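You operate a simulated robot arm through the tools that you are given. There is no shell and no other tool.

Carry out the task below with a simulated robot arm. There is one attempt and no reset: what you move stays moved.

JOB
Close the big marker down and cap its lens.
Fine: key off first; preview, fan and mains off; raise the shield to reach the cap and leave it up.
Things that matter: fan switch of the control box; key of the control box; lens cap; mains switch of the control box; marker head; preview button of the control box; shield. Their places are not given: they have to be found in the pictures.

It is judged by the outcome, as a careful person would: the job done as asked, and still so three seconds after it is handed in. It fails if anything else is knocked over, pushed out of place, dropped, spilled or broken. A push-on lid holds only when it is set on centred and level and pressed home; a screw cap is set on level and turned clockwise until tight.

ROBOT AND FRAMES
A 6-joint arm with a two-finger parallel gripper, fixed in place. Base frame: the origin is on the floor under the middle of its stand, x ahead of it, y to its left, z up. Readings come in mm, rad, newtons and seconds.
With the tool pointing down near the work surface it reaches from about 540 to 920 mm from the base axis. Its first joint turns from -2.601 to 2.601 rad. Payload 3.43 kg.
The TCP is the grasp point between the finger pads, 34 mm short of the fingertips. In the tool frame z runs along the fingers and y along their closing line. The gripper opens to 128 mm. The fingers are 24 mm wide and 12 mm thick; the gripper's body (48 by 130 mm) begins 96 mm behind the TCP.
Orientation is that of the tool frame in the base frame, as a unit quaternion [x, y, z, w]. With the fingers straight down and closing along the base's y, the tool's x points along the base's -x, its y along +y and its z along -z.

CONTROLS
- The arm moves only by the tool step_arm. Its argument "deltas" is a list of rows, each a list of 7 numbers: the shift along the tool's x, y, z in units of 400 mm (1.0 is 400 mm), then the turn, a rotation vector about the tool's x, y, z in units of 120 degrees (1.0 is 120 degrees), then the closure in counts, from 0 (fully open) to 255 (shut). In form: [[tx, ty, tz, wx, wy, wz, hand], ...]. A call has 1 to 20 rows; each row is the pose to reach, as a shift and turn from the pose commanded when the call began, along the tool's axes at that moment. A call with a number of a shift or a turn outside -1 to 1 is refused whole. Rows are played at 5 a second. More than 50 mm and 0.15 rad between two rows, or a gripper value outside its range, and nothing of the call is played. A pose out of reach is approached as far as the arm can. The call stops where the force on the tool passes 50 N (or 10 N more than at its start, if that is more) or the arm is blocked; 0.2 s more then pass. Each finger travels about 108 mm/s and halts on what it meets, pressing with about 25 N; the grip force reading is that of the motor and also rises with nothing between the fingers. The clock runs only during rows and for 0.2 s after the last one: add rows that repeat a pose to give the fingers time. The reply holds the time, the measured pose of the TCP, the force on the tool along the base axes, the opening and the grip force, in the units named above and with some noise, with the torque about the TCP (base axes, N m) and any sound that the robot's microphone picked up.
- Cameras (640 x 400 px; columns grow to the right, rows downward): "scene" is fixed at [218.3, 515.1, 1463.4]; the picture's right is [0.39, -0.92, 0.00], its down [-0.65, -0.27, -0.71] and it looks along [0.66, 0.28, -0.70] (base axes); focal length 248 px, centre (320, 200). "wrist" rides on the gripper at [76, -11, -160] in the tool frame; the picture's right is [0.15, 0.99, 0.00], its down [-0.88, 0.13, -0.46] and it looks along [-0.45, 0.07, 0.89] (tool axes); focal length 234 px, centre (320, 200).
- grab_frame(camera): a new picture of that camera. It takes no simulated time.
- move_column(by): slides the trunk up (or, below 0, down) by that many mm; the arm rides with it, the base frame stays. It gives what a move gives, with no picture.
- point_at(camera, pixels): there is no depth. For up to 12 entries [column, row, z] of the newest picture of that camera ("zoom" is the newest enlarged one), the place [x, y] in the base frame at which the ray of that pixel passes the height z, good to about 3 mm, but the place of the scene camera against the robot may be out by one fixed shift of up to 18 mm in any direction. It takes no simulated time.
- enlarge(camera, box): a new picture of the part [left, top, right, bottom] of that camera's present view, enlarged. It takes no simulated time.
- sign_off(): hands the job in; it is judged then, once.

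Leave the gripper open and the arm clear of the work at the hand-in unless told otherwise.

The tools are called after "Call:" as a command line: name --pt "numbers of a row" for each row, then --argument value for the rest, lists and objects as JSON in quotes. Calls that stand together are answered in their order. step_arm: Moves the arm, as the interface text tells. Its arguments: {"type":"object","properties":{"deltas":{"type":"array"}},"required":["deltas"]} The other tools are called the same way: move_column (by) moves the trunk up or down; grab_frame (camera) takes a picture; point_at (camera, pixels) gives the place at which the rays of pixels pass given heights; enlarge (camera, box) takes an enlarged picture of a part of a camera's view; sign_off () hands the job in.

At the start:

```text
time: 0.0
ee_pos: [773.9, 281.6, 1177.0]
ee_rot: [0.001, 1.0, 0.002, 0.003]
contact_force: [26.4, 10.6, -56.2]
wrist_torque: [-0.51, 0.18, -0.18]
finger_gap: 128.2
grasp_force: 0.1
trunk travel left (down, up): [-675.0, 35.0]
```

scene: 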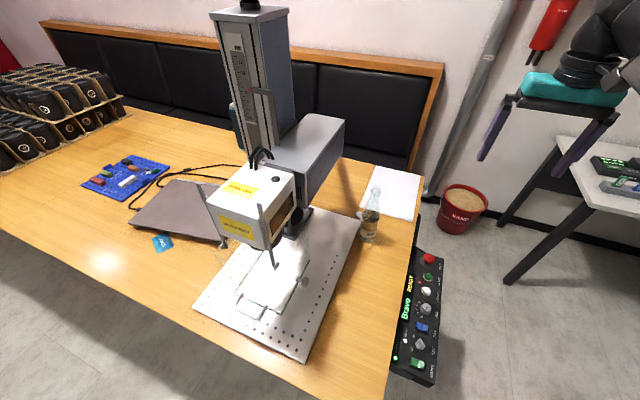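
wrist: 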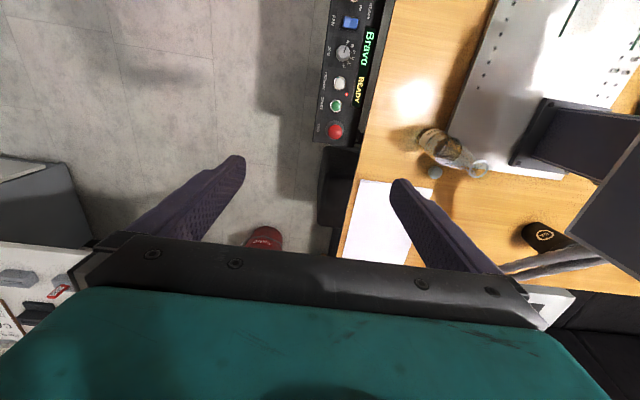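

I see a laser marker on a table, with a control box at the table's right side (scene about column 418, row 315). I'll take enlarged views of the control box and the marker head first.

Call:
enlarge --camera "scene" --box '[370, 230, 470, 395]'

Call:
enlarge --camera "scene" --box '[190, 130, 400, 360]'

Call:
enlarge --camera "wrist" --box '[290, 0, 640, 200]'

```text
2.42 times, centred on (420, 312) of scene
```

zoom: 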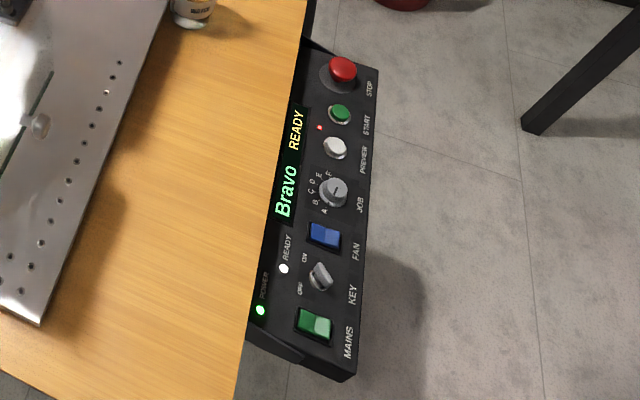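

```text
1.74 times, centred on (295, 245) of scene
```

zoom: 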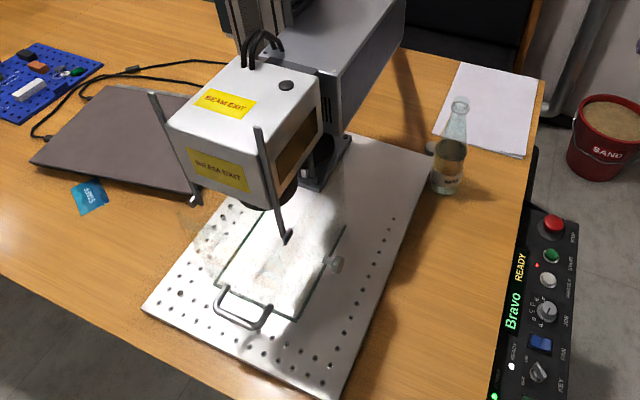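

```text
1.83 times, centred on (465, 100) of wrist
```

zoom: 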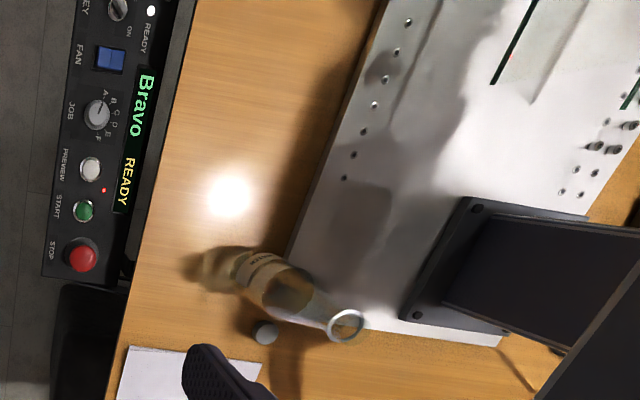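

I see the rockers for MAINS and FAN, the KEY selector, and the white PREVIEW button. Next I'll enlarge the area under the head to find the shield and the lens cap.

Call:
enlarge --camera "scene" --box '[195, 190, 315, 340]'

Call:
enlarge --camera "scene" --box '[200, 150, 320, 250]'

Call:
enlarge --camera "wrist" --box '[400, 0, 640, 260]'

Call:
enlarge --camera "scene" --box '[60, 130, 260, 260]'

```text
2.67 times, centred on (255, 265) of scene
```

zoom: 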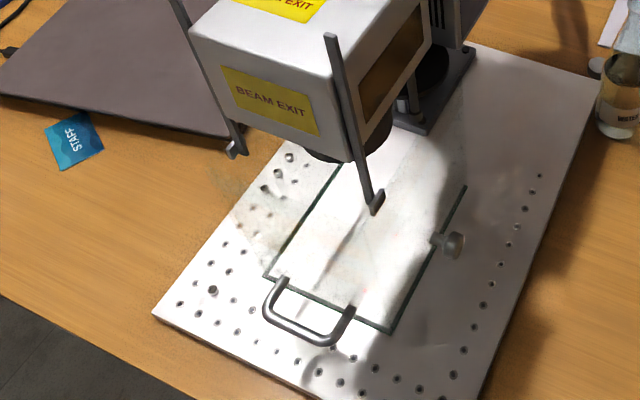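

```text
4.00 times, centred on (260, 200) of scene
```

zoom: 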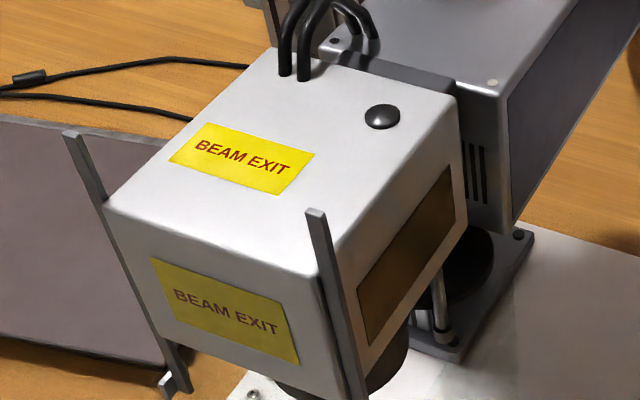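

```text
1.54 times, centred on (520, 130) of wrist
```

zoom: 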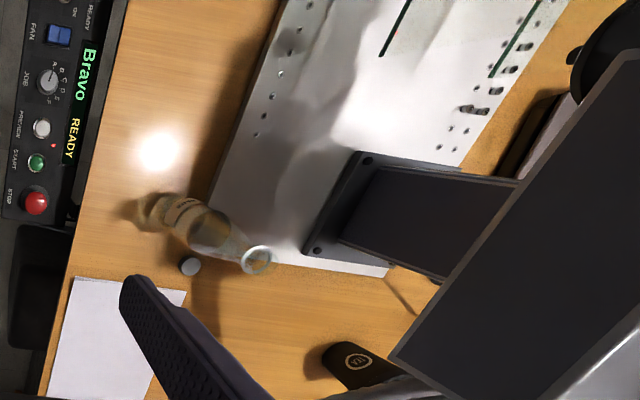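

```text
3.08 times, centred on (160, 195) of scene
```

zoom: 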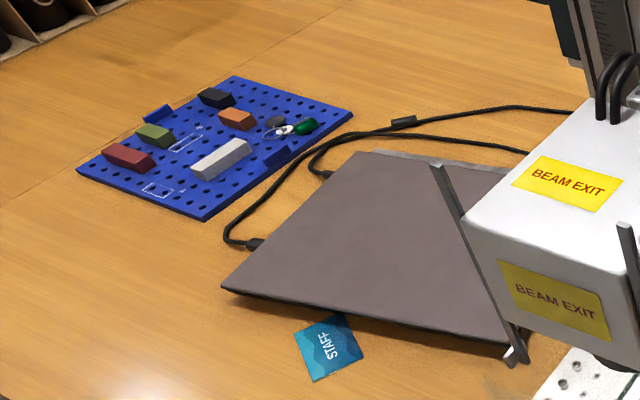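

I need heights. I'll read the rays of the same features in both cameras (STOP button: scene (428,258), wrist (335,130); FAN switch: scene (421,328), wrist (350,22)) at several heights to triangulate.

Call:
grab_frame --camera "scene"

Call:
grab_frame --camera "wrist"

Call:
point_at --camera "scene" --pixels '[[428, 258, 600], [428, 258, 700], [428, 258, 800], [421, 328, 600], [421, 328, 700], [421, 328, 800], [363, 213, 700], [363, 213, 800], [418, 365, 600], [418, 365, 700], [418, 365, 800]]'

Call:
point_at --camera "wrist" --pixels '[[335, 130, 600], [335, 130, 700], [335, 130, 800], [350, 22, 600], [350, 22, 700], [350, 22, 800], [434, 172, 600], [434, 172, 700], [434, 172, 800]]'

```text
taken
```

scene: 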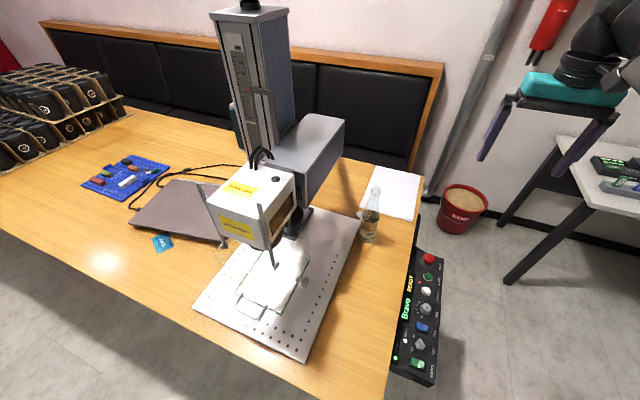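

```text
taken
```

wrist: 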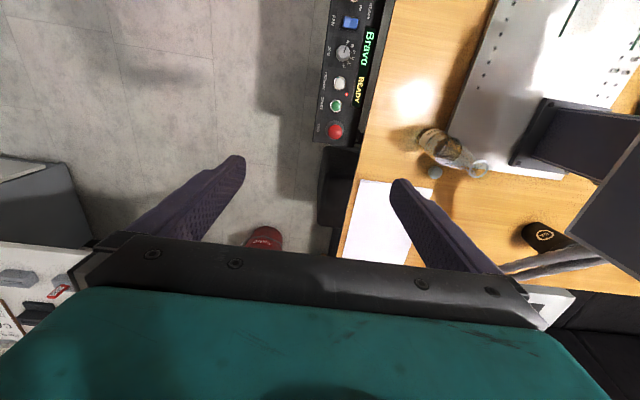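

```text
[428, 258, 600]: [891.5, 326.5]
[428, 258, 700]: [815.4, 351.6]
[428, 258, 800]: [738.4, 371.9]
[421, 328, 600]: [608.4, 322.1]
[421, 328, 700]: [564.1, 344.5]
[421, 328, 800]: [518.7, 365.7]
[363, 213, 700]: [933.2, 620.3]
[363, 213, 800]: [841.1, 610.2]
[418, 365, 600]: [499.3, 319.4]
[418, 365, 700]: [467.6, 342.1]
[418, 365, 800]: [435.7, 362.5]
```

```text
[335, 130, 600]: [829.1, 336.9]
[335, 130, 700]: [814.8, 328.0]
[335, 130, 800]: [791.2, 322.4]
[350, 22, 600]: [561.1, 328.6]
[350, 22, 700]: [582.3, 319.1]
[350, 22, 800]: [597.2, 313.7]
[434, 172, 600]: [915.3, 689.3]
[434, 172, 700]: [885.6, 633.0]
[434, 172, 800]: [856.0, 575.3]
```

The panel seems to lie at around z≈680 with its row of controls along x at y≈325. I'll move the arm back and down so the wrist camera looks at the control box from about 400 mm (TCP to about (514, 310, 920)), in small rows with the gripper open.

Call:
step_arm --pt "0.065 0.007 0.064 0 0 0 0" --pt "0.13 0.014 0.128 0 0 0 0" --pt "0.195 0.021 0.193 0 0 0 0" --pt "0.26 0.028 0.257 0 0 0 0" --pt "0.325 0.035 0.321 0 0 0 0" --pt "0.39 0.042 0.385 0 0 0 0" --pt "0.455 0.049 0.45 0 0 0 0" --pt "0.52 0.056 0.514 0 0 0 0" --pt "0.585 0.063 0.578 0 0 0 0" --pt "0.65 0.07 0.642 0 0 0 0"

Call:
grab_frame --camera "wrist"

Call:
grab_frame --camera "scene"

```text
time: 2.2
ee_pos: [517.9, 313.1, 918.0]
ee_rot: [-0.001, 1.0, 0.002, 0.005]
contact_force: [0.5, -0.4, -0.6]
wrist_torque: [0.0, 0.03, -0.02]
finger_gap: 128.3
grasp_force: 0.0
trunk travel left (down, up): [-675.0, 35.0]
```

```text
taken
```

wrist: 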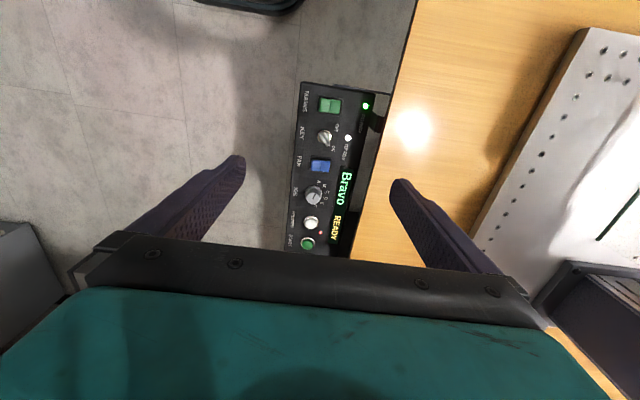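

```text
taken
```

scene: 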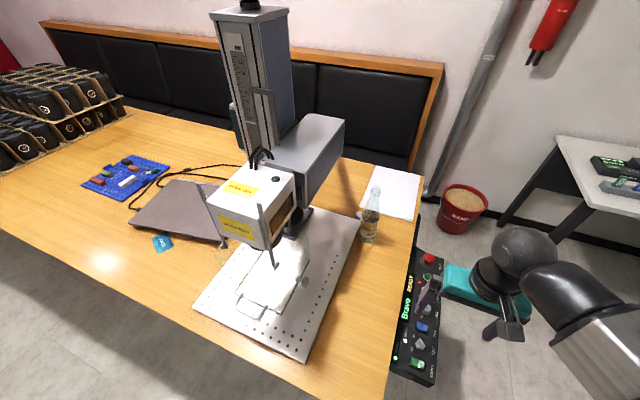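

The gripper body hides the lower half of the view, but the controls are visible around (320,150). I'll enlarge there and take rays on the controls.

Call:
enlarge --camera "wrist" --box '[250, 75, 410, 255]'

Call:
point_at --camera "wrist" --pixels '[[330, 105, 600], [330, 105, 650], [330, 105, 700], [320, 165, 600], [320, 165, 650], [320, 165, 700], [310, 223, 600], [310, 223, 650], [310, 223, 700]]'

```text
2.22 times, centred on (330, 165) of wrist
```

zoom: 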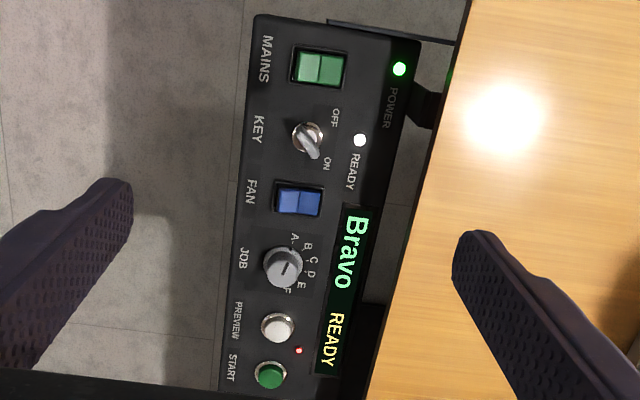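

```text
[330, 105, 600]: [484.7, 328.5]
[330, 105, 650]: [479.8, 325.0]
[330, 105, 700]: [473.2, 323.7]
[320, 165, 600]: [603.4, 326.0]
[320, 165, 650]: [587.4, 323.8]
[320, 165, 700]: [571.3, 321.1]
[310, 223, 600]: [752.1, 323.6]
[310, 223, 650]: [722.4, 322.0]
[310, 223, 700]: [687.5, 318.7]
```

Triangulating the fan switch in both wrist views gives roughly (578, 321, 680). The red LED beside PREVIEW is lit (preview on), and the key seems to point to ON. I'll narrow the gripper to keep clear of the table edge and go lower to view MAINS/KEY/FAN closely (TCP about (530, 320, 775)).

Call:
step_arm --pt "0 0 0 0 0 0 160" --pt "0 0 0 0 0 0 160" --pt "-0.006 0.003 0.07 0 0 0 160" --pt "-0.012 0.006 0.14 0 0 0 160" --pt "-0.018 0.009 0.21 0 0 0 160" --pt "-0.024 0.012 0.28 0 0 0 160" --pt "-0.03 0.0175 0.355 0 0 0 160" --pt "-0.03 0.0175 0.355 0 0 0 160"

Call:
grab_frame --camera "wrist"

Call:
enlarge --camera "wrist" --box '[230, 60, 430, 240]'

```text
time: 4.0
ee_pos: [531.6, 319.5, 775.3]
ee_rot: [0.0, 1.0, 0.001, 0.003]
contact_force: [0.1, 0.5, -0.4]
wrist_torque: [0.0, -0.01, -0.02]
finger_gap: 47.6
grasp_force: 0.0
trunk travel left (down, up): [-675.0, 35.0]
```

```text
taken
```

wrist: 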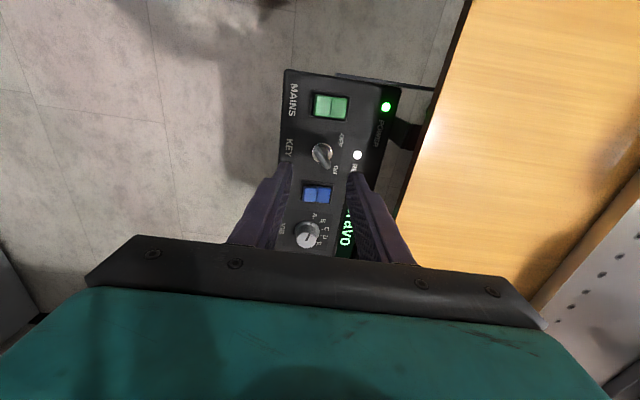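

```text
2.22 times, centred on (330, 150) of wrist
```

zoom: 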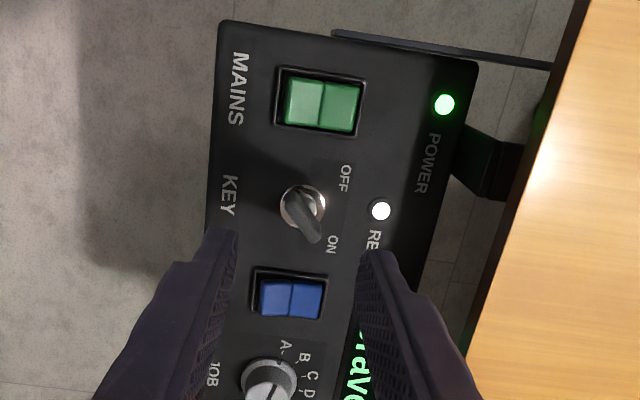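

The key lever clearly points to ON; OFF is 90° counter-clockwise (from above). I'll enlarge the key and rockers tightly to judge shapes and which rocker halves are pressed.

Call:
enlarge --camera "wrist" --box '[295, 130, 359, 170]'

Call:
enlarge --camera "wrist" --box '[298, 85, 362, 125]'

Call:
enlarge --camera "wrist" --box '[286, 175, 350, 215]'

Call:
point_at --camera "wrist" --pixels '[[321, 153, 680], [321, 153, 690], [321, 153, 670], [317, 195, 680], [330, 106, 680], [309, 233, 680], [386, 106, 680], [357, 155, 680]]'

```text
10.00 times, centred on (327, 150) of wrist
```

zoom: 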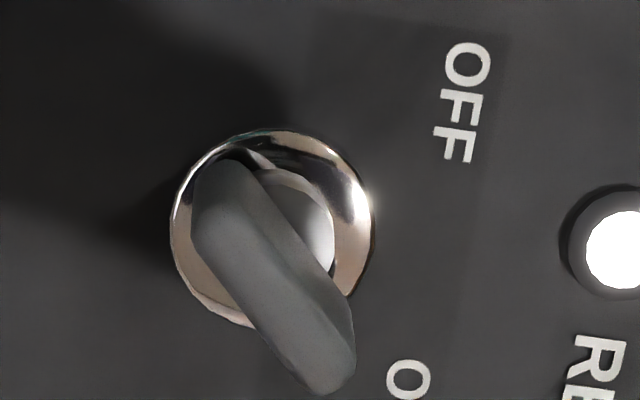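

```text
10.00 times, centred on (330, 105) of wrist
```

zoom: 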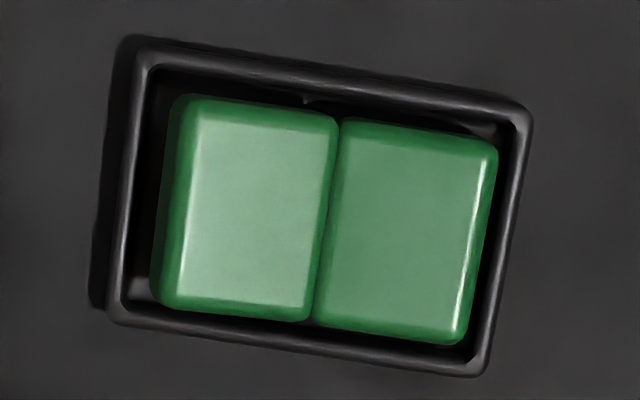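

```text
10.00 times, centred on (318, 195) of wrist
```

zoom: 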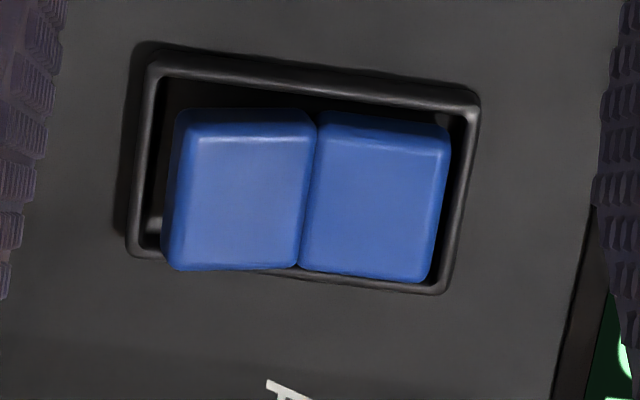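

```text
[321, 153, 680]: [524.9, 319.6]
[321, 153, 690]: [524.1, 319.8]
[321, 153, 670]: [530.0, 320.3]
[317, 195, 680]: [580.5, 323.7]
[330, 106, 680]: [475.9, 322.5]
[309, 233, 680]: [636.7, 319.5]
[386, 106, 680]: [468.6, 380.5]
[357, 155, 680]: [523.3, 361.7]
```

In both rockers the +y half looks recessed (ON) and the −y half raised, so the −y half is the one to press. To triangulate panel heights and see PREVIEW, I'll shift the camera +x by ~108 mm at the same height.

Call:
step_arm --pt "-0.09 0 0 0 0 0 160" --pt "-0.18 0 0 0 0 0 160" --pt "-0.27 0 0 0 0 0 160" --pt "-0.27 0 0 0 0 0 160"

Call:
grab_frame --camera "wrist"

Call:
enlarge --camera "wrist" --box '[230, 20, 430, 240]'

Call:
enlarge --camera "scene" --box '[370, 300, 450, 390]'

```text
time: 5.0
ee_pos: [637.8, 318.9, 781.8]
ee_rot: [0.0, 1.0, 0.002, 0.003]
contact_force: [0.8, -0.5, 0.0]
wrist_torque: [0.03, -0.01, -0.01]
finger_gap: 47.6
grasp_force: 0.1
trunk travel left (down, up): [-675.0, 35.0]
```

```text
taken
```

wrist: 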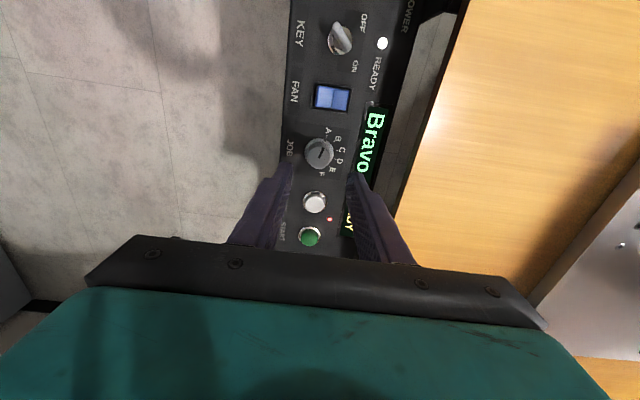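

```text
1.82 times, centred on (330, 130) of wrist
```

zoom: 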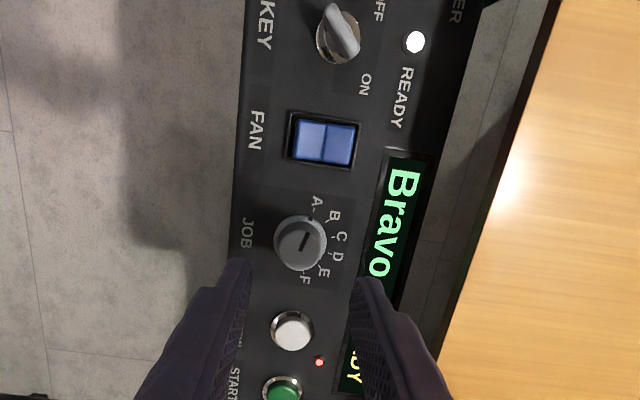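

```text
4.44 times, centred on (410, 345) of scene
```

zoom: 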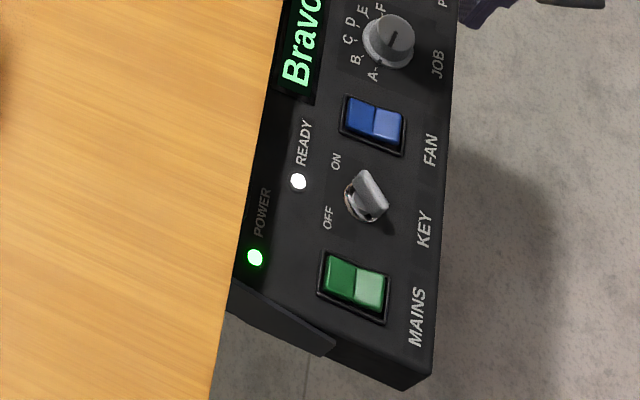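

I'll first repeat the pose to check the noise on the readings, then enlarge the key, fan and preview from here.

Call:
step_arm --pt "0 0 0 0 0 0 160" --pt "0 0 0 0 0 0 160"

Call:
enlarge --camera "wrist" --box '[308, 15, 388, 65]'

Call:
enlarge --camera "wrist" --box '[292, 72, 372, 122]'

Call:
enlarge --camera "wrist" --box '[280, 185, 344, 225]'

```text
time: 5.6
ee_pos: [638.7, 319.0, 781.3]
ee_rot: [0.0, 1.0, 0.002, 0.004]
contact_force: [-0.2, -0.9, 0.3]
wrist_torque: [-0.01, -0.01, 0.02]
finger_gap: 47.7
grasp_force: 0.1
trunk travel left (down, up): [-675.0, 35.0]
```

```text
8.00 times, centred on (348, 40) of wrist
```

zoom: 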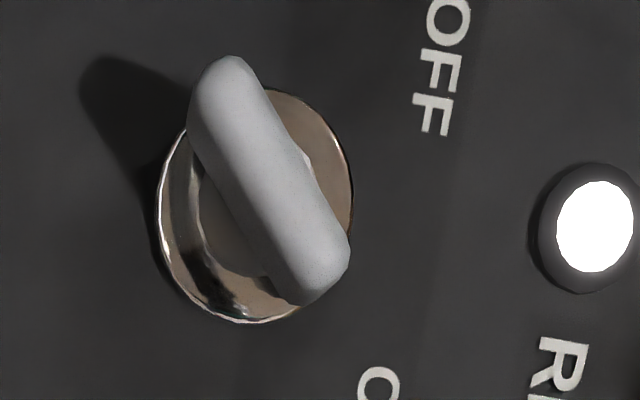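

```text
8.00 times, centred on (332, 97) of wrist
```

zoom: 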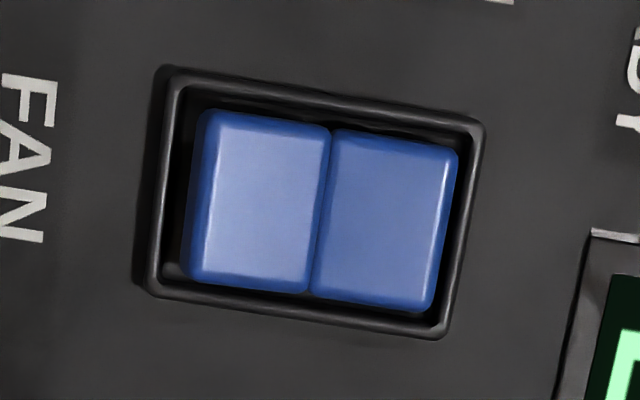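

```text
10.00 times, centred on (312, 205) of wrist
```

zoom: 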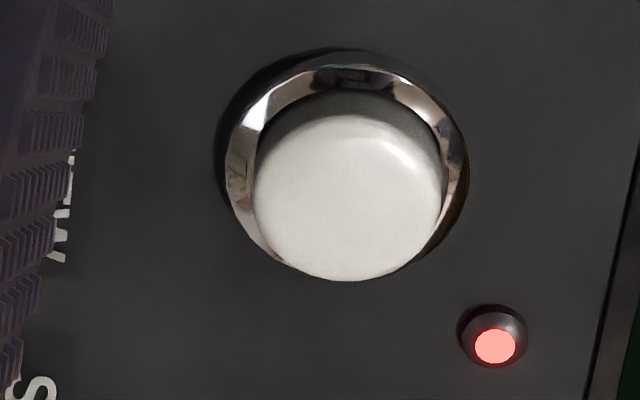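

Triangulation from the two views gives: key ring at about (527.6, 322.8, 676), key lever top at z≈696 running at ≈42° from +x, fan bezel (577, 322.4, 676), mains (477.6, 322.2), preview about (700, 323). First I'll test the yaw range I need for the key turn: move above the key at safe height while turning the gripper +132° about vertical.

Call:
step_arm --pt "0.02 0.001 0 0 0 -0.07 160" --pt "0.04 0.002 0 0 0 -0.14 160" --pt "0.06 0.003 0 0 0 -0.21 160" --pt "0.08 0.004 0 0 0 -0.28 160" --pt "0.1 0.005 0 0 0 -0.35 160" --pt "0.12 0.006 0 0 0 -0.42 160" --pt "0.14 0.007 0 0 0 -0.49 160" --pt "0.16 0.008 0 0 0 -0.56 160" --pt "0.18 0.009 0 0 0 -0.63 160" --pt "0.2 0.009 0 0 0 -0.7 160" --pt "0.22 0.009 0 0 0 -0.77 160" --pt "0.24 0.009 0 0 0 -0.84 160" --pt "0.26 0.009 0 0 0 -0.91 160" --pt "0.27 0.009 0 0 0 -0.98 160" --pt "0.275 0.009 0 0 0 -1.0 160" --pt "0.275 0.009 0 0 0 -1.0 160"

Call:
grab_frame --camera "scene"

Call:
grab_frame --camera "wrist"

```text
time: 9.0
ee_pos: [526.4, 321.5, 775.6]
ee_rot: [0.866, -0.499, 0.003, -0.003]
contact_force: [-0.4, 0.2, 0.0]
wrist_torque: [0.03, 0.01, 0.02]
finger_gap: 47.7
grasp_force: 0.1
trunk travel left (down, up): [-675.0, 35.0]
```

```text
taken
```

scene: 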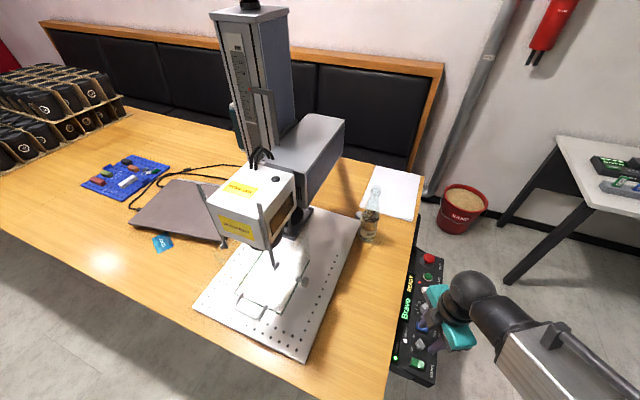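

```text
taken
```

wrist: 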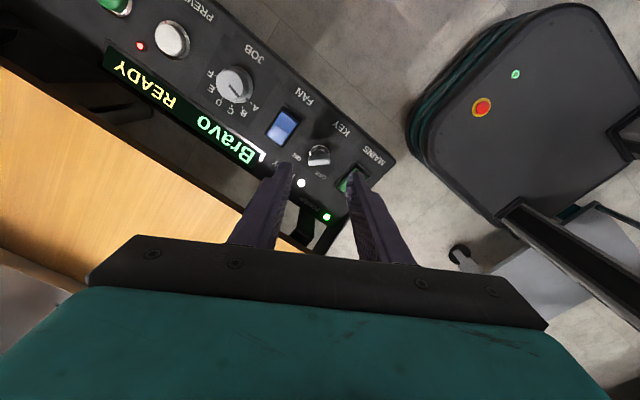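

The turn range is fine (yaw 120° reached). Now I'll turn back to yaw +42° above the key so the fingers straddle the lever across its length, and look.

Call:
step_arm --pt "0 0 0 0 0 0.07 160" --pt "0 -0.001 0 0 0 0.14 160" --pt "0 -0.002 0 0 0 0.21 160" --pt "-0.001 -0.003 0 0 0 0.28 160" --pt "-0.002 -0.004 0 0 0 0.35 160" --pt "-0.002 -0.0045 0 0 0 0.42 160" --pt "-0.002 -0.0045 0 0 0 0.49 160" --pt "-0.002 -0.0045 0 0 0 0.56 160" --pt "-0.002 -0.0045 0 0 0 0.63 160" --pt "-0.002 -0.0045 0 0 0 0.65 160" --pt "-0.002 -0.0045 0 0 0 0.65 160"

Call:
grab_frame --camera "wrist"

Call:
enlarge --camera "wrist" --box '[250, 110, 410, 240]'

```text
time: 11.4
ee_pos: [528.8, 323.4, 777.3]
ee_rot: [-0.357, 0.934, -0.001, 0.004]
contact_force: [0.4, -0.1, -0.3]
wrist_torque: [0.01, 0.0, 0.0]
finger_gap: 48.0
grasp_force: 0.0
trunk travel left (down, up): [-675.0, 35.0]
```

```text
taken
```

wrist: 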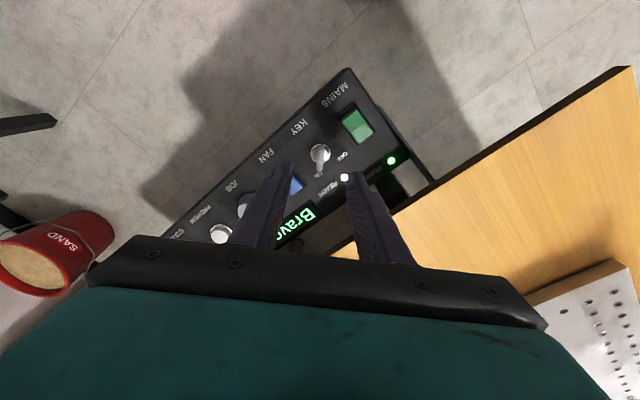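

```text
3.08 times, centred on (330, 175) of wrist
```

zoom: 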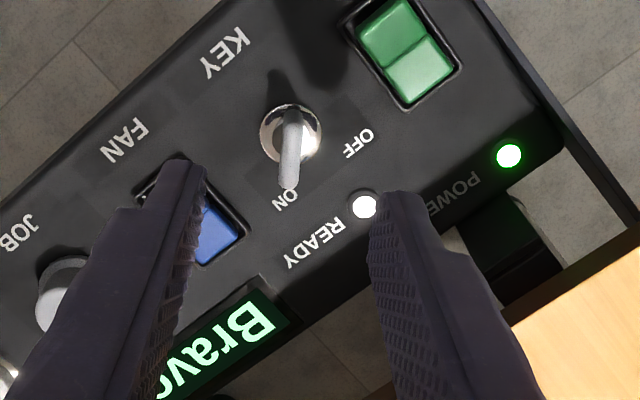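

The lever sits centred between the fingers and runs a few degrees more than my yaw (≈45–48°). I'll trim yaw by +3°, narrow the opening to ~30 mm to clear the mains and fan bezels, and descend to fingertips about z=688.

Call:
step_arm --pt "0 0 0 0 0 -0.025 195" --pt "0 0 0.03 0 0 -0.025 195" --pt "-0.0015 0 0.06 0 0 -0.025 195" --pt "-0.0015 0 0.09 0 0 -0.025 195" --pt "-0.0015 0 0.115 0 0 -0.025 195" --pt "-0.0015 0 0.138 0 0 -0.025 195" --pt "-0.0015 0 0.138 0 0 -0.025 195"

Call:
grab_frame --camera "wrist"

Call:
enlarge --camera "wrist" --box '[270, 120, 390, 210]'

```text
time: 13.0
ee_pos: [529.8, 321.7, 721.2]
ee_rot: [-0.383, 0.924, 0.0, 0.004]
contact_force: [0.1, -0.6, 0.1]
wrist_torque: [-0.01, -0.01, -0.02]
finger_gap: 30.2
grasp_force: 0.2
trunk travel left (down, up): [-675.0, 35.0]
```

```text
taken
```

wrist: 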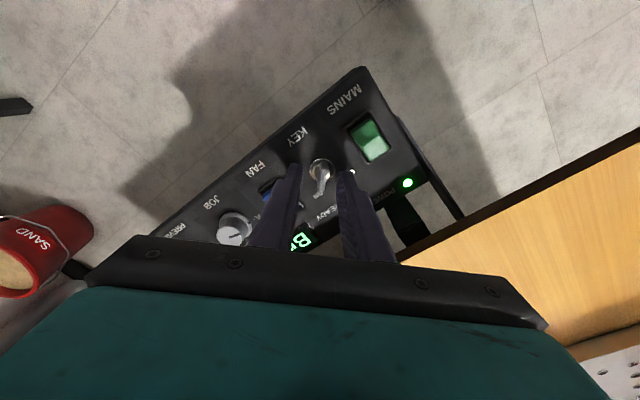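

```text
4.44 times, centred on (330, 165) of wrist
```

zoom: 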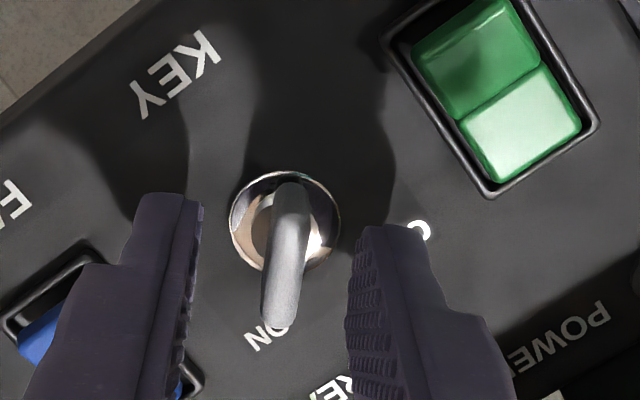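

The lever is well between the pads; my key axis estimate is now about (527.2, 322.3). I'll shift ~1.6 mm in tool +x, ~2.2 mm in tool +y, go down 4 mm, then close on the lever.

Call:
step_arm --pt "0.004 0.0055 0 0 0 0 195" --pt "0.004 0.0055 0.01 0 0 0 195" --pt "0.004 0.0055 0.01 0 0 0 195"

Call:
enlarge --camera "wrist" --box '[270, 120, 390, 210]'

```text
time: 13.8
ee_pos: [526.4, 324.4, 716.6]
ee_rot: [-0.382, 0.924, 0.0, 0.004]
contact_force: [-0.3, -0.1, 0.3]
wrist_torque: [0.02, 0.0, -0.02]
finger_gap: 30.3
grasp_force: 0.1
trunk travel left (down, up): [-675.0, 35.0]
```

```text
4.44 times, centred on (330, 165) of wrist
```

zoom: 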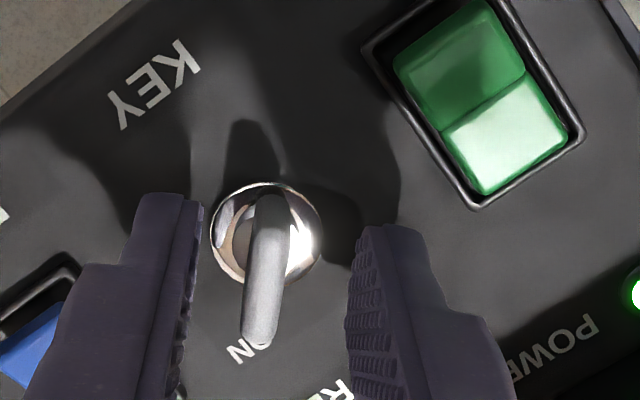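

The lever is about centred. I'll make a last ~1.4 mm trim (tool +x) and −1.2 mm (tool y), then close on the lever.

Call:
step_arm --pt "0.0035 -0.003 0 0 0 0 195" --pt "0.0035 -0.003 0 0 0 0 195" --pt "0.0035 -0.003 0 0 0 0 225" --pt "0.0035 -0.003 0 0 0 0 255" --pt "0.0035 -0.003 0 0 0 0 255"

Call:
enlarge --camera "wrist" --box '[270, 120, 390, 210]'

```text
time: 15.0
ee_pos: [526.2, 322.2, 715.9]
ee_rot: [-0.383, 0.924, -0.001, 0.004]
contact_force: [8.3, -8.5, 0.8]
wrist_torque: [0.08, 0.19, 0.01]
finger_gap: 7.2
grasp_force: 40.7
trunk travel left (down, up): [-675.0, 35.0]
```

```text
4.44 times, centred on (330, 165) of wrist
```

zoom: 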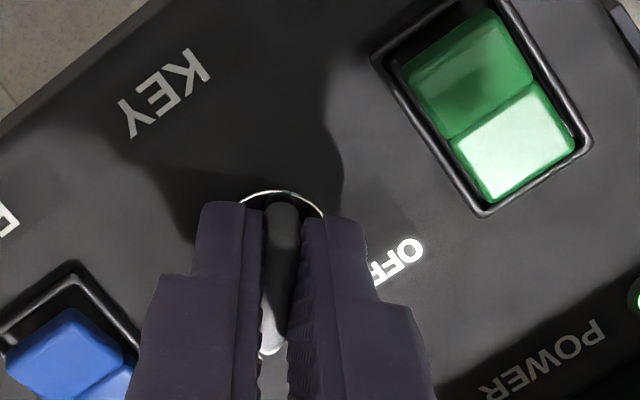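

Gripped (gap 7.2 mm). A small side force shows about 1 mm offset; I'll relieve it (tool y −1 mm) and turn +60° about vertical first, watching force and torque.

Call:
step_arm --pt "0 -0.0025 0 0 0 0 255" --pt "0 -0.0025 0 0 0 -0.0625 255" --pt "0 -0.0025 0 0 0 -0.125 255" --pt "0 -0.0025 0 0 0 -0.1875 255" --pt "0 -0.0025 0 0 0 -0.25 255" --pt "0 -0.0025 0 0 0 -0.3125 255" --pt "0 -0.0025 0 0 0 -0.375 255" --pt "0 -0.0025 0 0 0 -0.4375 255" --pt "0 -0.0025 0 0 0 -0.5 255"

Call:
grab_frame --camera "wrist"

Call:
enlarge --camera "wrist" --box '[250, 100, 410, 220]'

```text
time: 17.0
ee_pos: [528.7, 321.6, 717.2]
ee_rot: [0.794, -0.608, 0.002, -0.005]
contact_force: [11.2, -4.9, 9.9]
wrist_torque: [0.67, 0.72, 0.03]
finger_gap: 6.6
grasp_force: 40.9
trunk travel left (down, up): [-675.0, 35.0]
```

```text
taken
```

wrist: 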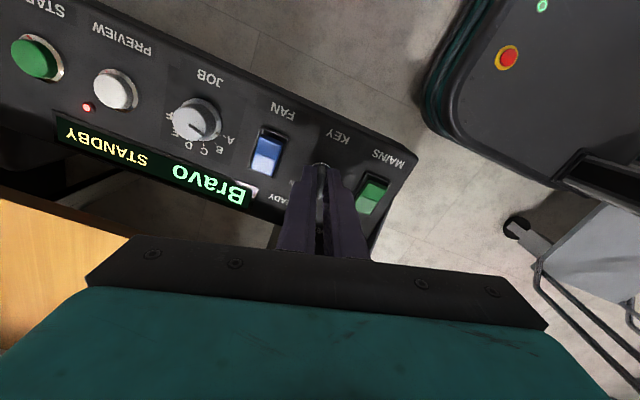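

```text
3.33 times, centred on (330, 160) of wrist
```

zoom: 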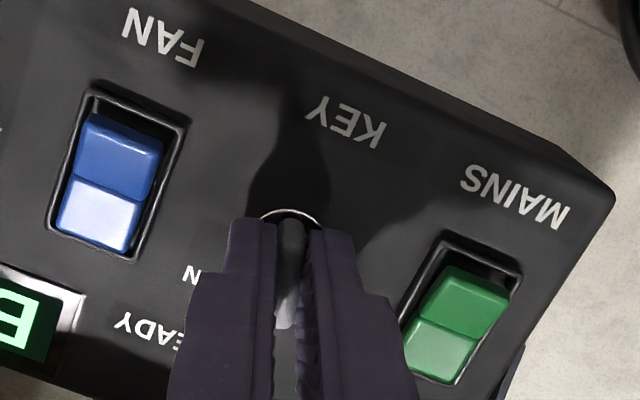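

The display now reads STANDBY — the key is leaving ON. I'll complete the remaining 30°.

Call:
step_arm --pt "0 0 0 0 0 -0.0625 255" --pt "0 0 0 0 0 -0.125 255" --pt "0 0 0 0 0 -0.1875 255" --pt "0 0 0 0 0 -0.25 255" --pt "0 0 0 0 0 -0.25 255"

Call:
grab_frame --camera "wrist"

Call:
enlarge --camera "wrist" --box '[250, 100, 410, 220]'

```text
time: 18.2
ee_pos: [528.7, 321.3, 716.9]
ee_rot: [0.924, -0.382, 0.003, -0.003]
contact_force: [19.5, -1.2, 9.2]
wrist_torque: [-0.14, 0.43, -0.13]
finger_gap: 6.8
grasp_force: 41.2
trunk travel left (down, up): [-675.0, 35.0]
```

```text
taken
```

wrist: 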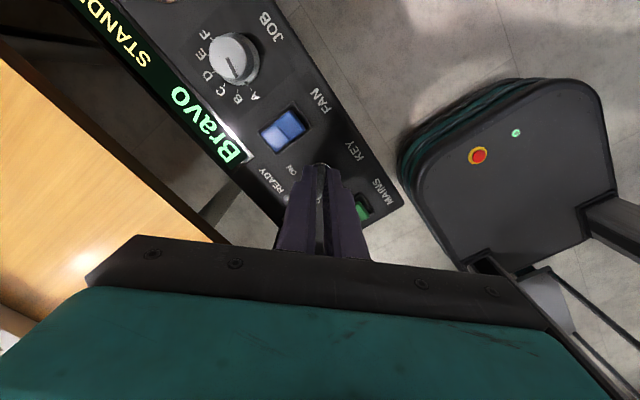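

```text
3.33 times, centred on (330, 160) of wrist
```

zoom: 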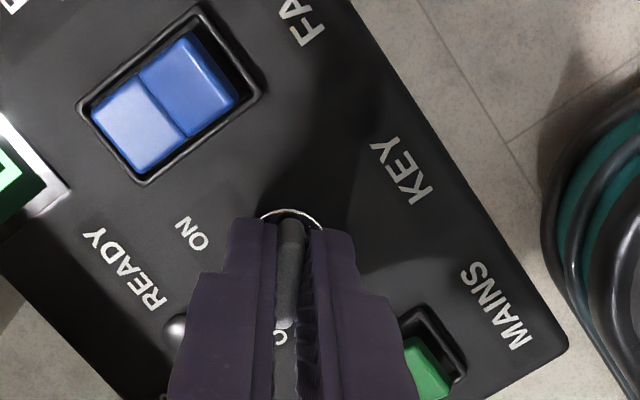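

READY LED is off, display STANDBY, and the lever points at OFF. I'll open to ~30 mm, then rise 60 mm and look.

Call:
step_arm --pt "0 0 0 0 0 0 195" --pt "0 0 0 0 0 0 195" --pt "0 0 -0.05 0 0 0 195" --pt "0 0 -0.1 0 0 0 195" --pt "0 0 -0.15 0 0 0 195" --pt "0 0 -0.15 0 0 0 195"

Call:
grab_frame --camera "wrist"

Call:
enlarge --camera "wrist" --box '[250, 80, 410, 220]'

```text
time: 19.6
ee_pos: [525.3, 321.7, 774.1]
ee_rot: [0.924, -0.382, 0.002, -0.002]
contact_force: [-1.2, 0.3, -0.4]
wrist_torque: [0.0, 0.02, -0.02]
finger_gap: 30.1
grasp_force: 0.1
trunk travel left (down, up): [-675.0, 35.0]
```

```text
taken
```

wrist: 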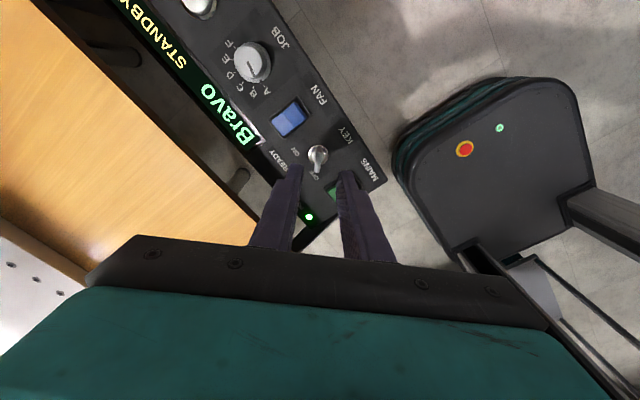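

```text
2.86 times, centred on (330, 150) of wrist
```

zoom: 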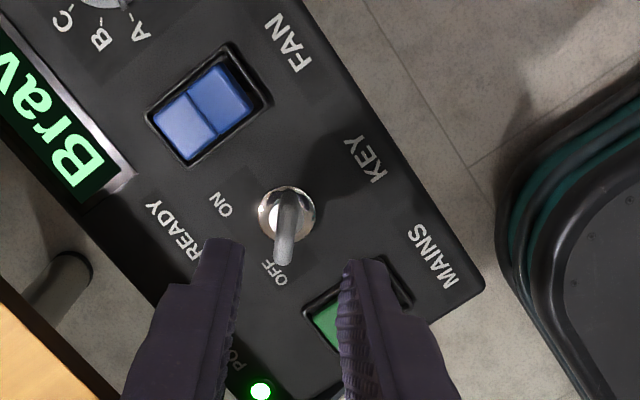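

The key lever points to OFF. Next is PREVIEW. I'll swing the tool back (−120° yaw), moving above the job/preview area at the same height with the gripper closed.

Call:
step_arm --pt "0.0127 -0.0127 0 0 0 0.0625 195" --pt "0.0254 -0.0254 0 0 0 0.125 215" --pt "0.0381 -0.0381 0 0 0 0.1875 235" --pt "0.0508 -0.0508 0 0 0 0.25 255" --pt "0.0636 -0.0634 0 0 0 0.3125 255" --pt "0.0763 -0.0761 0 0 0 0.375 255" --pt "0.089 -0.0888 0 0 0 0.4375 255" --pt "0.1017 -0.1015 0 0 0 0.5 255" --pt "0.1144 -0.1142 0 0 0 0.5625 255" --pt "0.1271 -0.1269 0 0 0 0.625 255" --pt "0.1398 -0.1396 0 0 0 0.6875 255" --pt "0.1525 -0.1522 0 0 0 0.75 255" --pt "0.1653 -0.1649 0 0 0 0.8125 255" --pt "0.178 -0.1776 0 0 0 0.875 255" --pt "0.1907 -0.1903 0 0 0 0.9375 255" --pt "0.2034 -0.203 0 0 0 1.0 255" --pt "0.2034 -0.203 0 0 0 1.0 255"

Call:
step_arm --pt "0 0 0 0 0 0.0625 255" --pt "0 0 0 0 0 0.125 255" --pt "0 0 0 0 0 0.125 255"

Call:
grab_frame --camera "wrist"

Call:
enlarge --camera "wrist" --box '[270, 160, 370, 240]'

```text
time: 23.2
ee_pos: [643.3, 320.5, 779.2]
ee_rot: [-0.13, 0.992, 0.001, 0.004]
contact_force: [-0.5, 0.0, -0.5]
wrist_torque: [0.01, 0.03, -0.01]
finger_gap: 0.0
grasp_force: 24.9
trunk travel left (down, up): [-675.0, 35.0]
```

```text
time: 24.0
ee_pos: [641.1, 321.1, 776.8]
ee_rot: [0.001, 1.0, 0.002, 0.003]
contact_force: [0.1, 0.4, -1.1]
wrist_torque: [-0.02, 0.01, -0.01]
finger_gap: 0.0
grasp_force: 24.7
trunk travel left (down, up): [-675.0, 35.0]
```

```text
taken
```

wrist: 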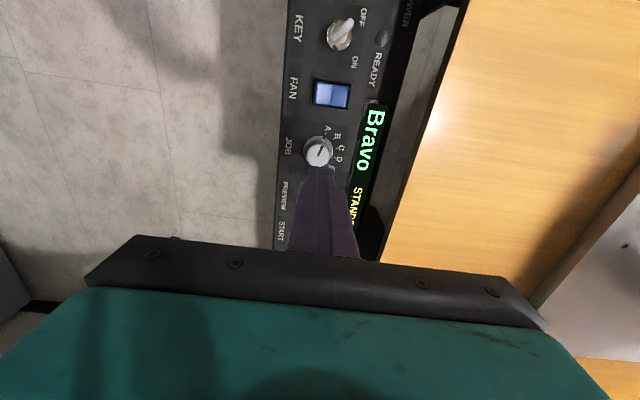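

```text
5.00 times, centred on (320, 200) of wrist
```

zoom: 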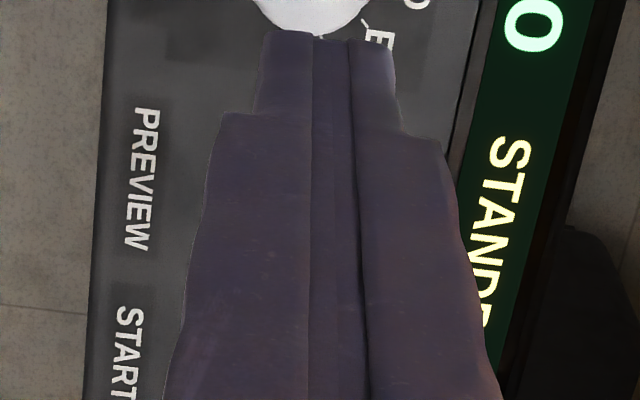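

The closed fingers hide the button. I'll shift +105 mm in x so PREVIEW appears above the fingertips in the picture, to get a second ray on it.

Call:
step_arm --pt "-0.09 0 0 0 0 0 255" --pt "-0.18 0 0 0 0 0 255" --pt "-0.2625 0 0 0 0 0 255" --pt "-0.2625 0 0 0 0 0 255"

Call:
grab_frame --camera "wrist"

Call:
enlarge --camera "wrist" --box '[290, 60, 370, 110]'

Call:
enlarge --camera "wrist" --box '[250, 20, 410, 180]'

```text
time: 25.0
ee_pos: [746.7, 321.2, 781.5]
ee_rot: [0.0, 1.0, 0.001, 0.003]
contact_force: [-0.4, -0.3, 1.0]
wrist_torque: [0.0, 0.01, -0.01]
finger_gap: 0.0
grasp_force: 25.4
trunk travel left (down, up): [-675.0, 35.0]
```

```text
taken
```

wrist: 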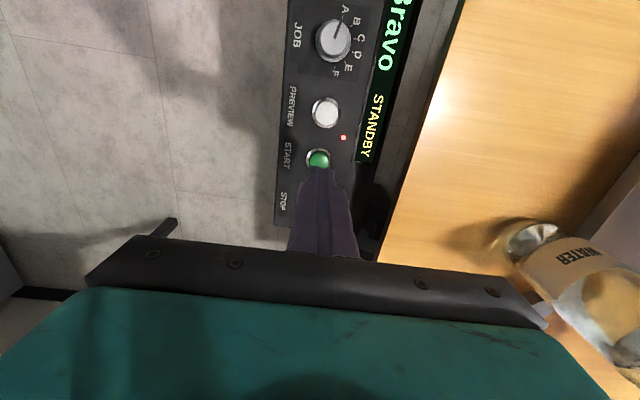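

```text
8.00 times, centred on (330, 85) of wrist
```

zoom: 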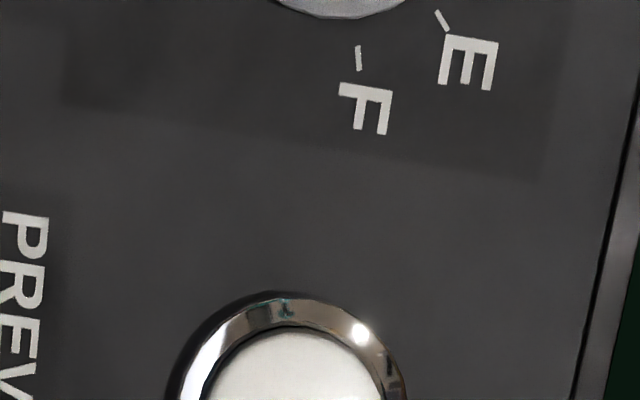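

```text
2.50 times, centred on (330, 100) of wrist
```

zoom: 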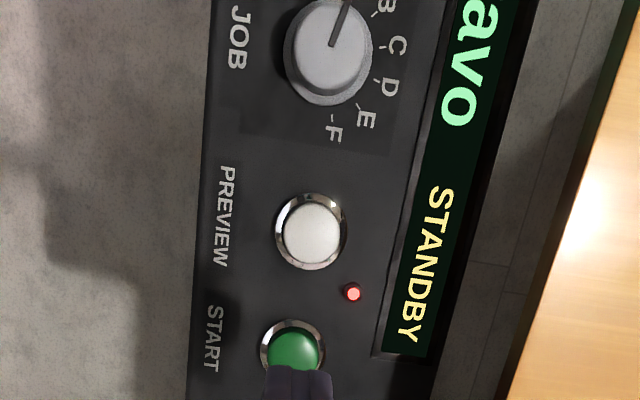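

PREVIEW triangulates to (700.2, 322.7) with its button top at z≈685. I'll move the closed fingertips over it (lateral first), then lower to about 8 mm above it.

Call:
step_arm --pt "0.06 0.002 0 0 0 0 255" --pt "0.117 0.004 0 0 0 0 255" --pt "0.117 0.004 0.05 0 0 0 255" --pt "0.117 0.004 0.1 0 0 0 255" --pt "0.117 0.004 0.134 0 0 0 255" --pt "0.117 0.004 0.134 0 0 0 255"

Call:
grab_frame --camera "wrist"

Call:
enlarge --camera "wrist" --box '[270, 120, 370, 200]'

Call:
enlarge --camera "scene" --box '[380, 240, 480, 340]'

```text
time: 26.4
ee_pos: [700.2, 322.1, 723.2]
ee_rot: [0.0, 1.0, 0.002, 0.004]
contact_force: [-0.3, 0.6, 1.2]
wrist_torque: [0.03, 0.01, -0.01]
finger_gap: 0.0
grasp_force: 25.4
trunk travel left (down, up): [-675.0, 35.0]
```

```text
taken
```

wrist: 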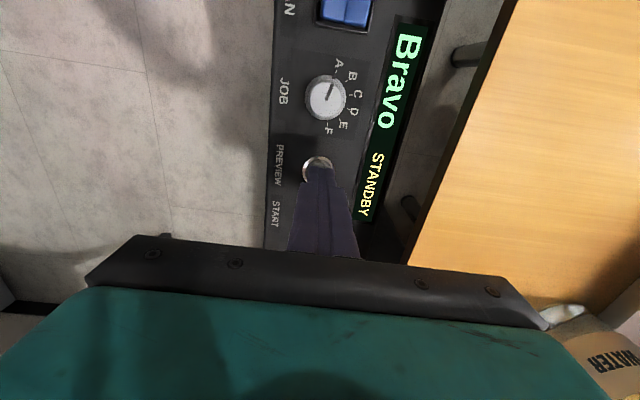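

```text
5.00 times, centred on (320, 160) of wrist
```

zoom: 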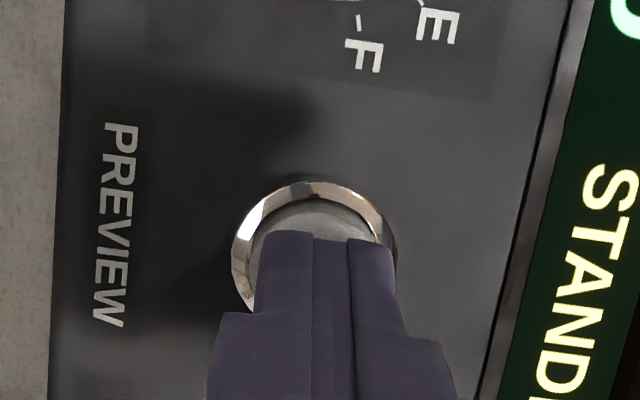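

```text
4.00 times, centred on (430, 290) of scene
```

zoom: 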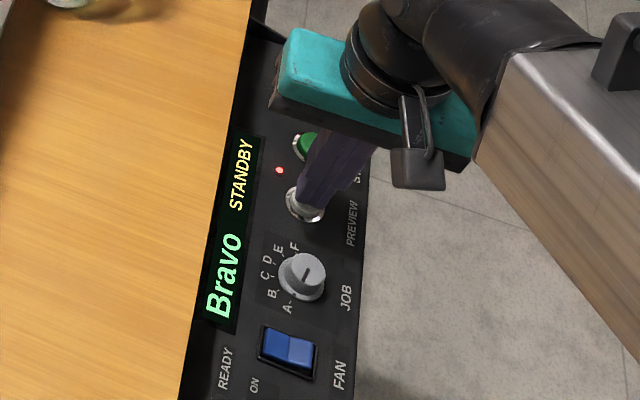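

Fingertips are centred over PREVIEW, about 4 mm above. I'll press down in 1 mm rows up to 8 mm, then check force and the LED.

Call:
step_arm --pt "0 0 0.0025 0 0 0 255" --pt "0 0 0.005 0 0 0 255" --pt "0 0 0.0075 0 0 0 255" --pt "0 0 0.01 0 0 0 255" --pt "0 0 0.0125 0 0 0 255" --pt "0 0 0.015 0 0 0 255" --pt "0 0 0.0175 0 0 0 255"

Call:
enlarge --camera "scene" --box '[380, 240, 480, 340]'

```text
time: 28.0
ee_pos: [699.0, 323.3, 716.7]
ee_rot: [0.0, 1.0, 0.001, 0.003]
contact_force: [0.3, -0.2, 1.2]
wrist_torque: [-0.01, -0.01, 0.01]
finger_gap: 0.2
grasp_force: 25.0
trunk travel left (down, up): [-675.0, 35.0]
```

```text
4.00 times, centred on (430, 290) of scene
```

zoom: 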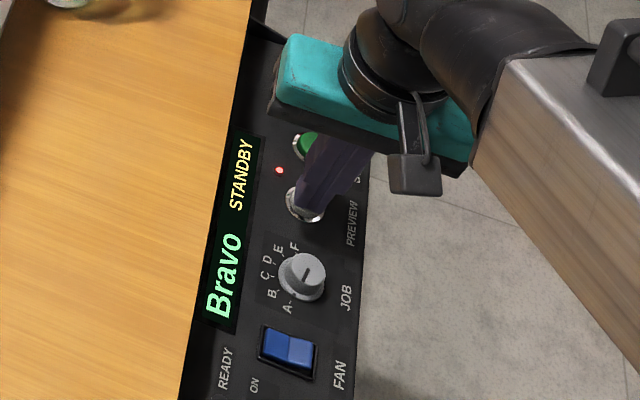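

No contact yet (force ~0, TCP 716.7). I'll continue down 1 mm at a time for another 5 mm.

Call:
step_arm --pt "0 0 0.0025 0 0 0 255" --pt "0 0 0.005 0 0 0 255" --pt "0 0 0.0075 0 0 0 255" --pt "0 0 0.01 0 0 0 255"

Call:
enlarge --camera "scene" --box '[380, 240, 480, 340]'

```text
time: 29.0
ee_pos: [699.0, 321.9, 714.7]
ee_rot: [0.0, 1.0, 0.002, 0.005]
contact_force: [1.5, -0.4, 2.8]
wrist_torque: [-0.08, -0.05, -0.03]
finger_gap: 0.0
grasp_force: 25.5
trunk travel left (down, up): [-675.0, 35.0]
heard: click
```

```text
4.00 times, centred on (430, 290) of scene
```

zoom: 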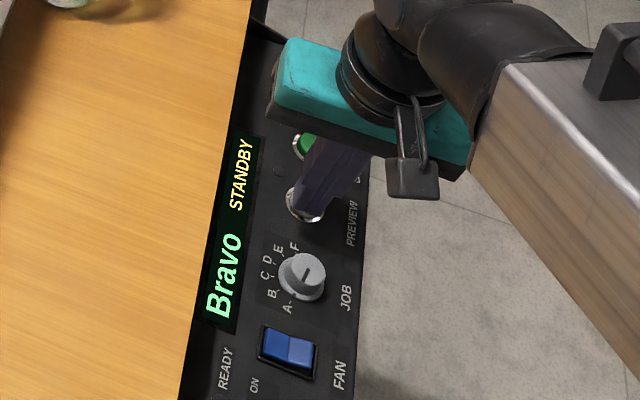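

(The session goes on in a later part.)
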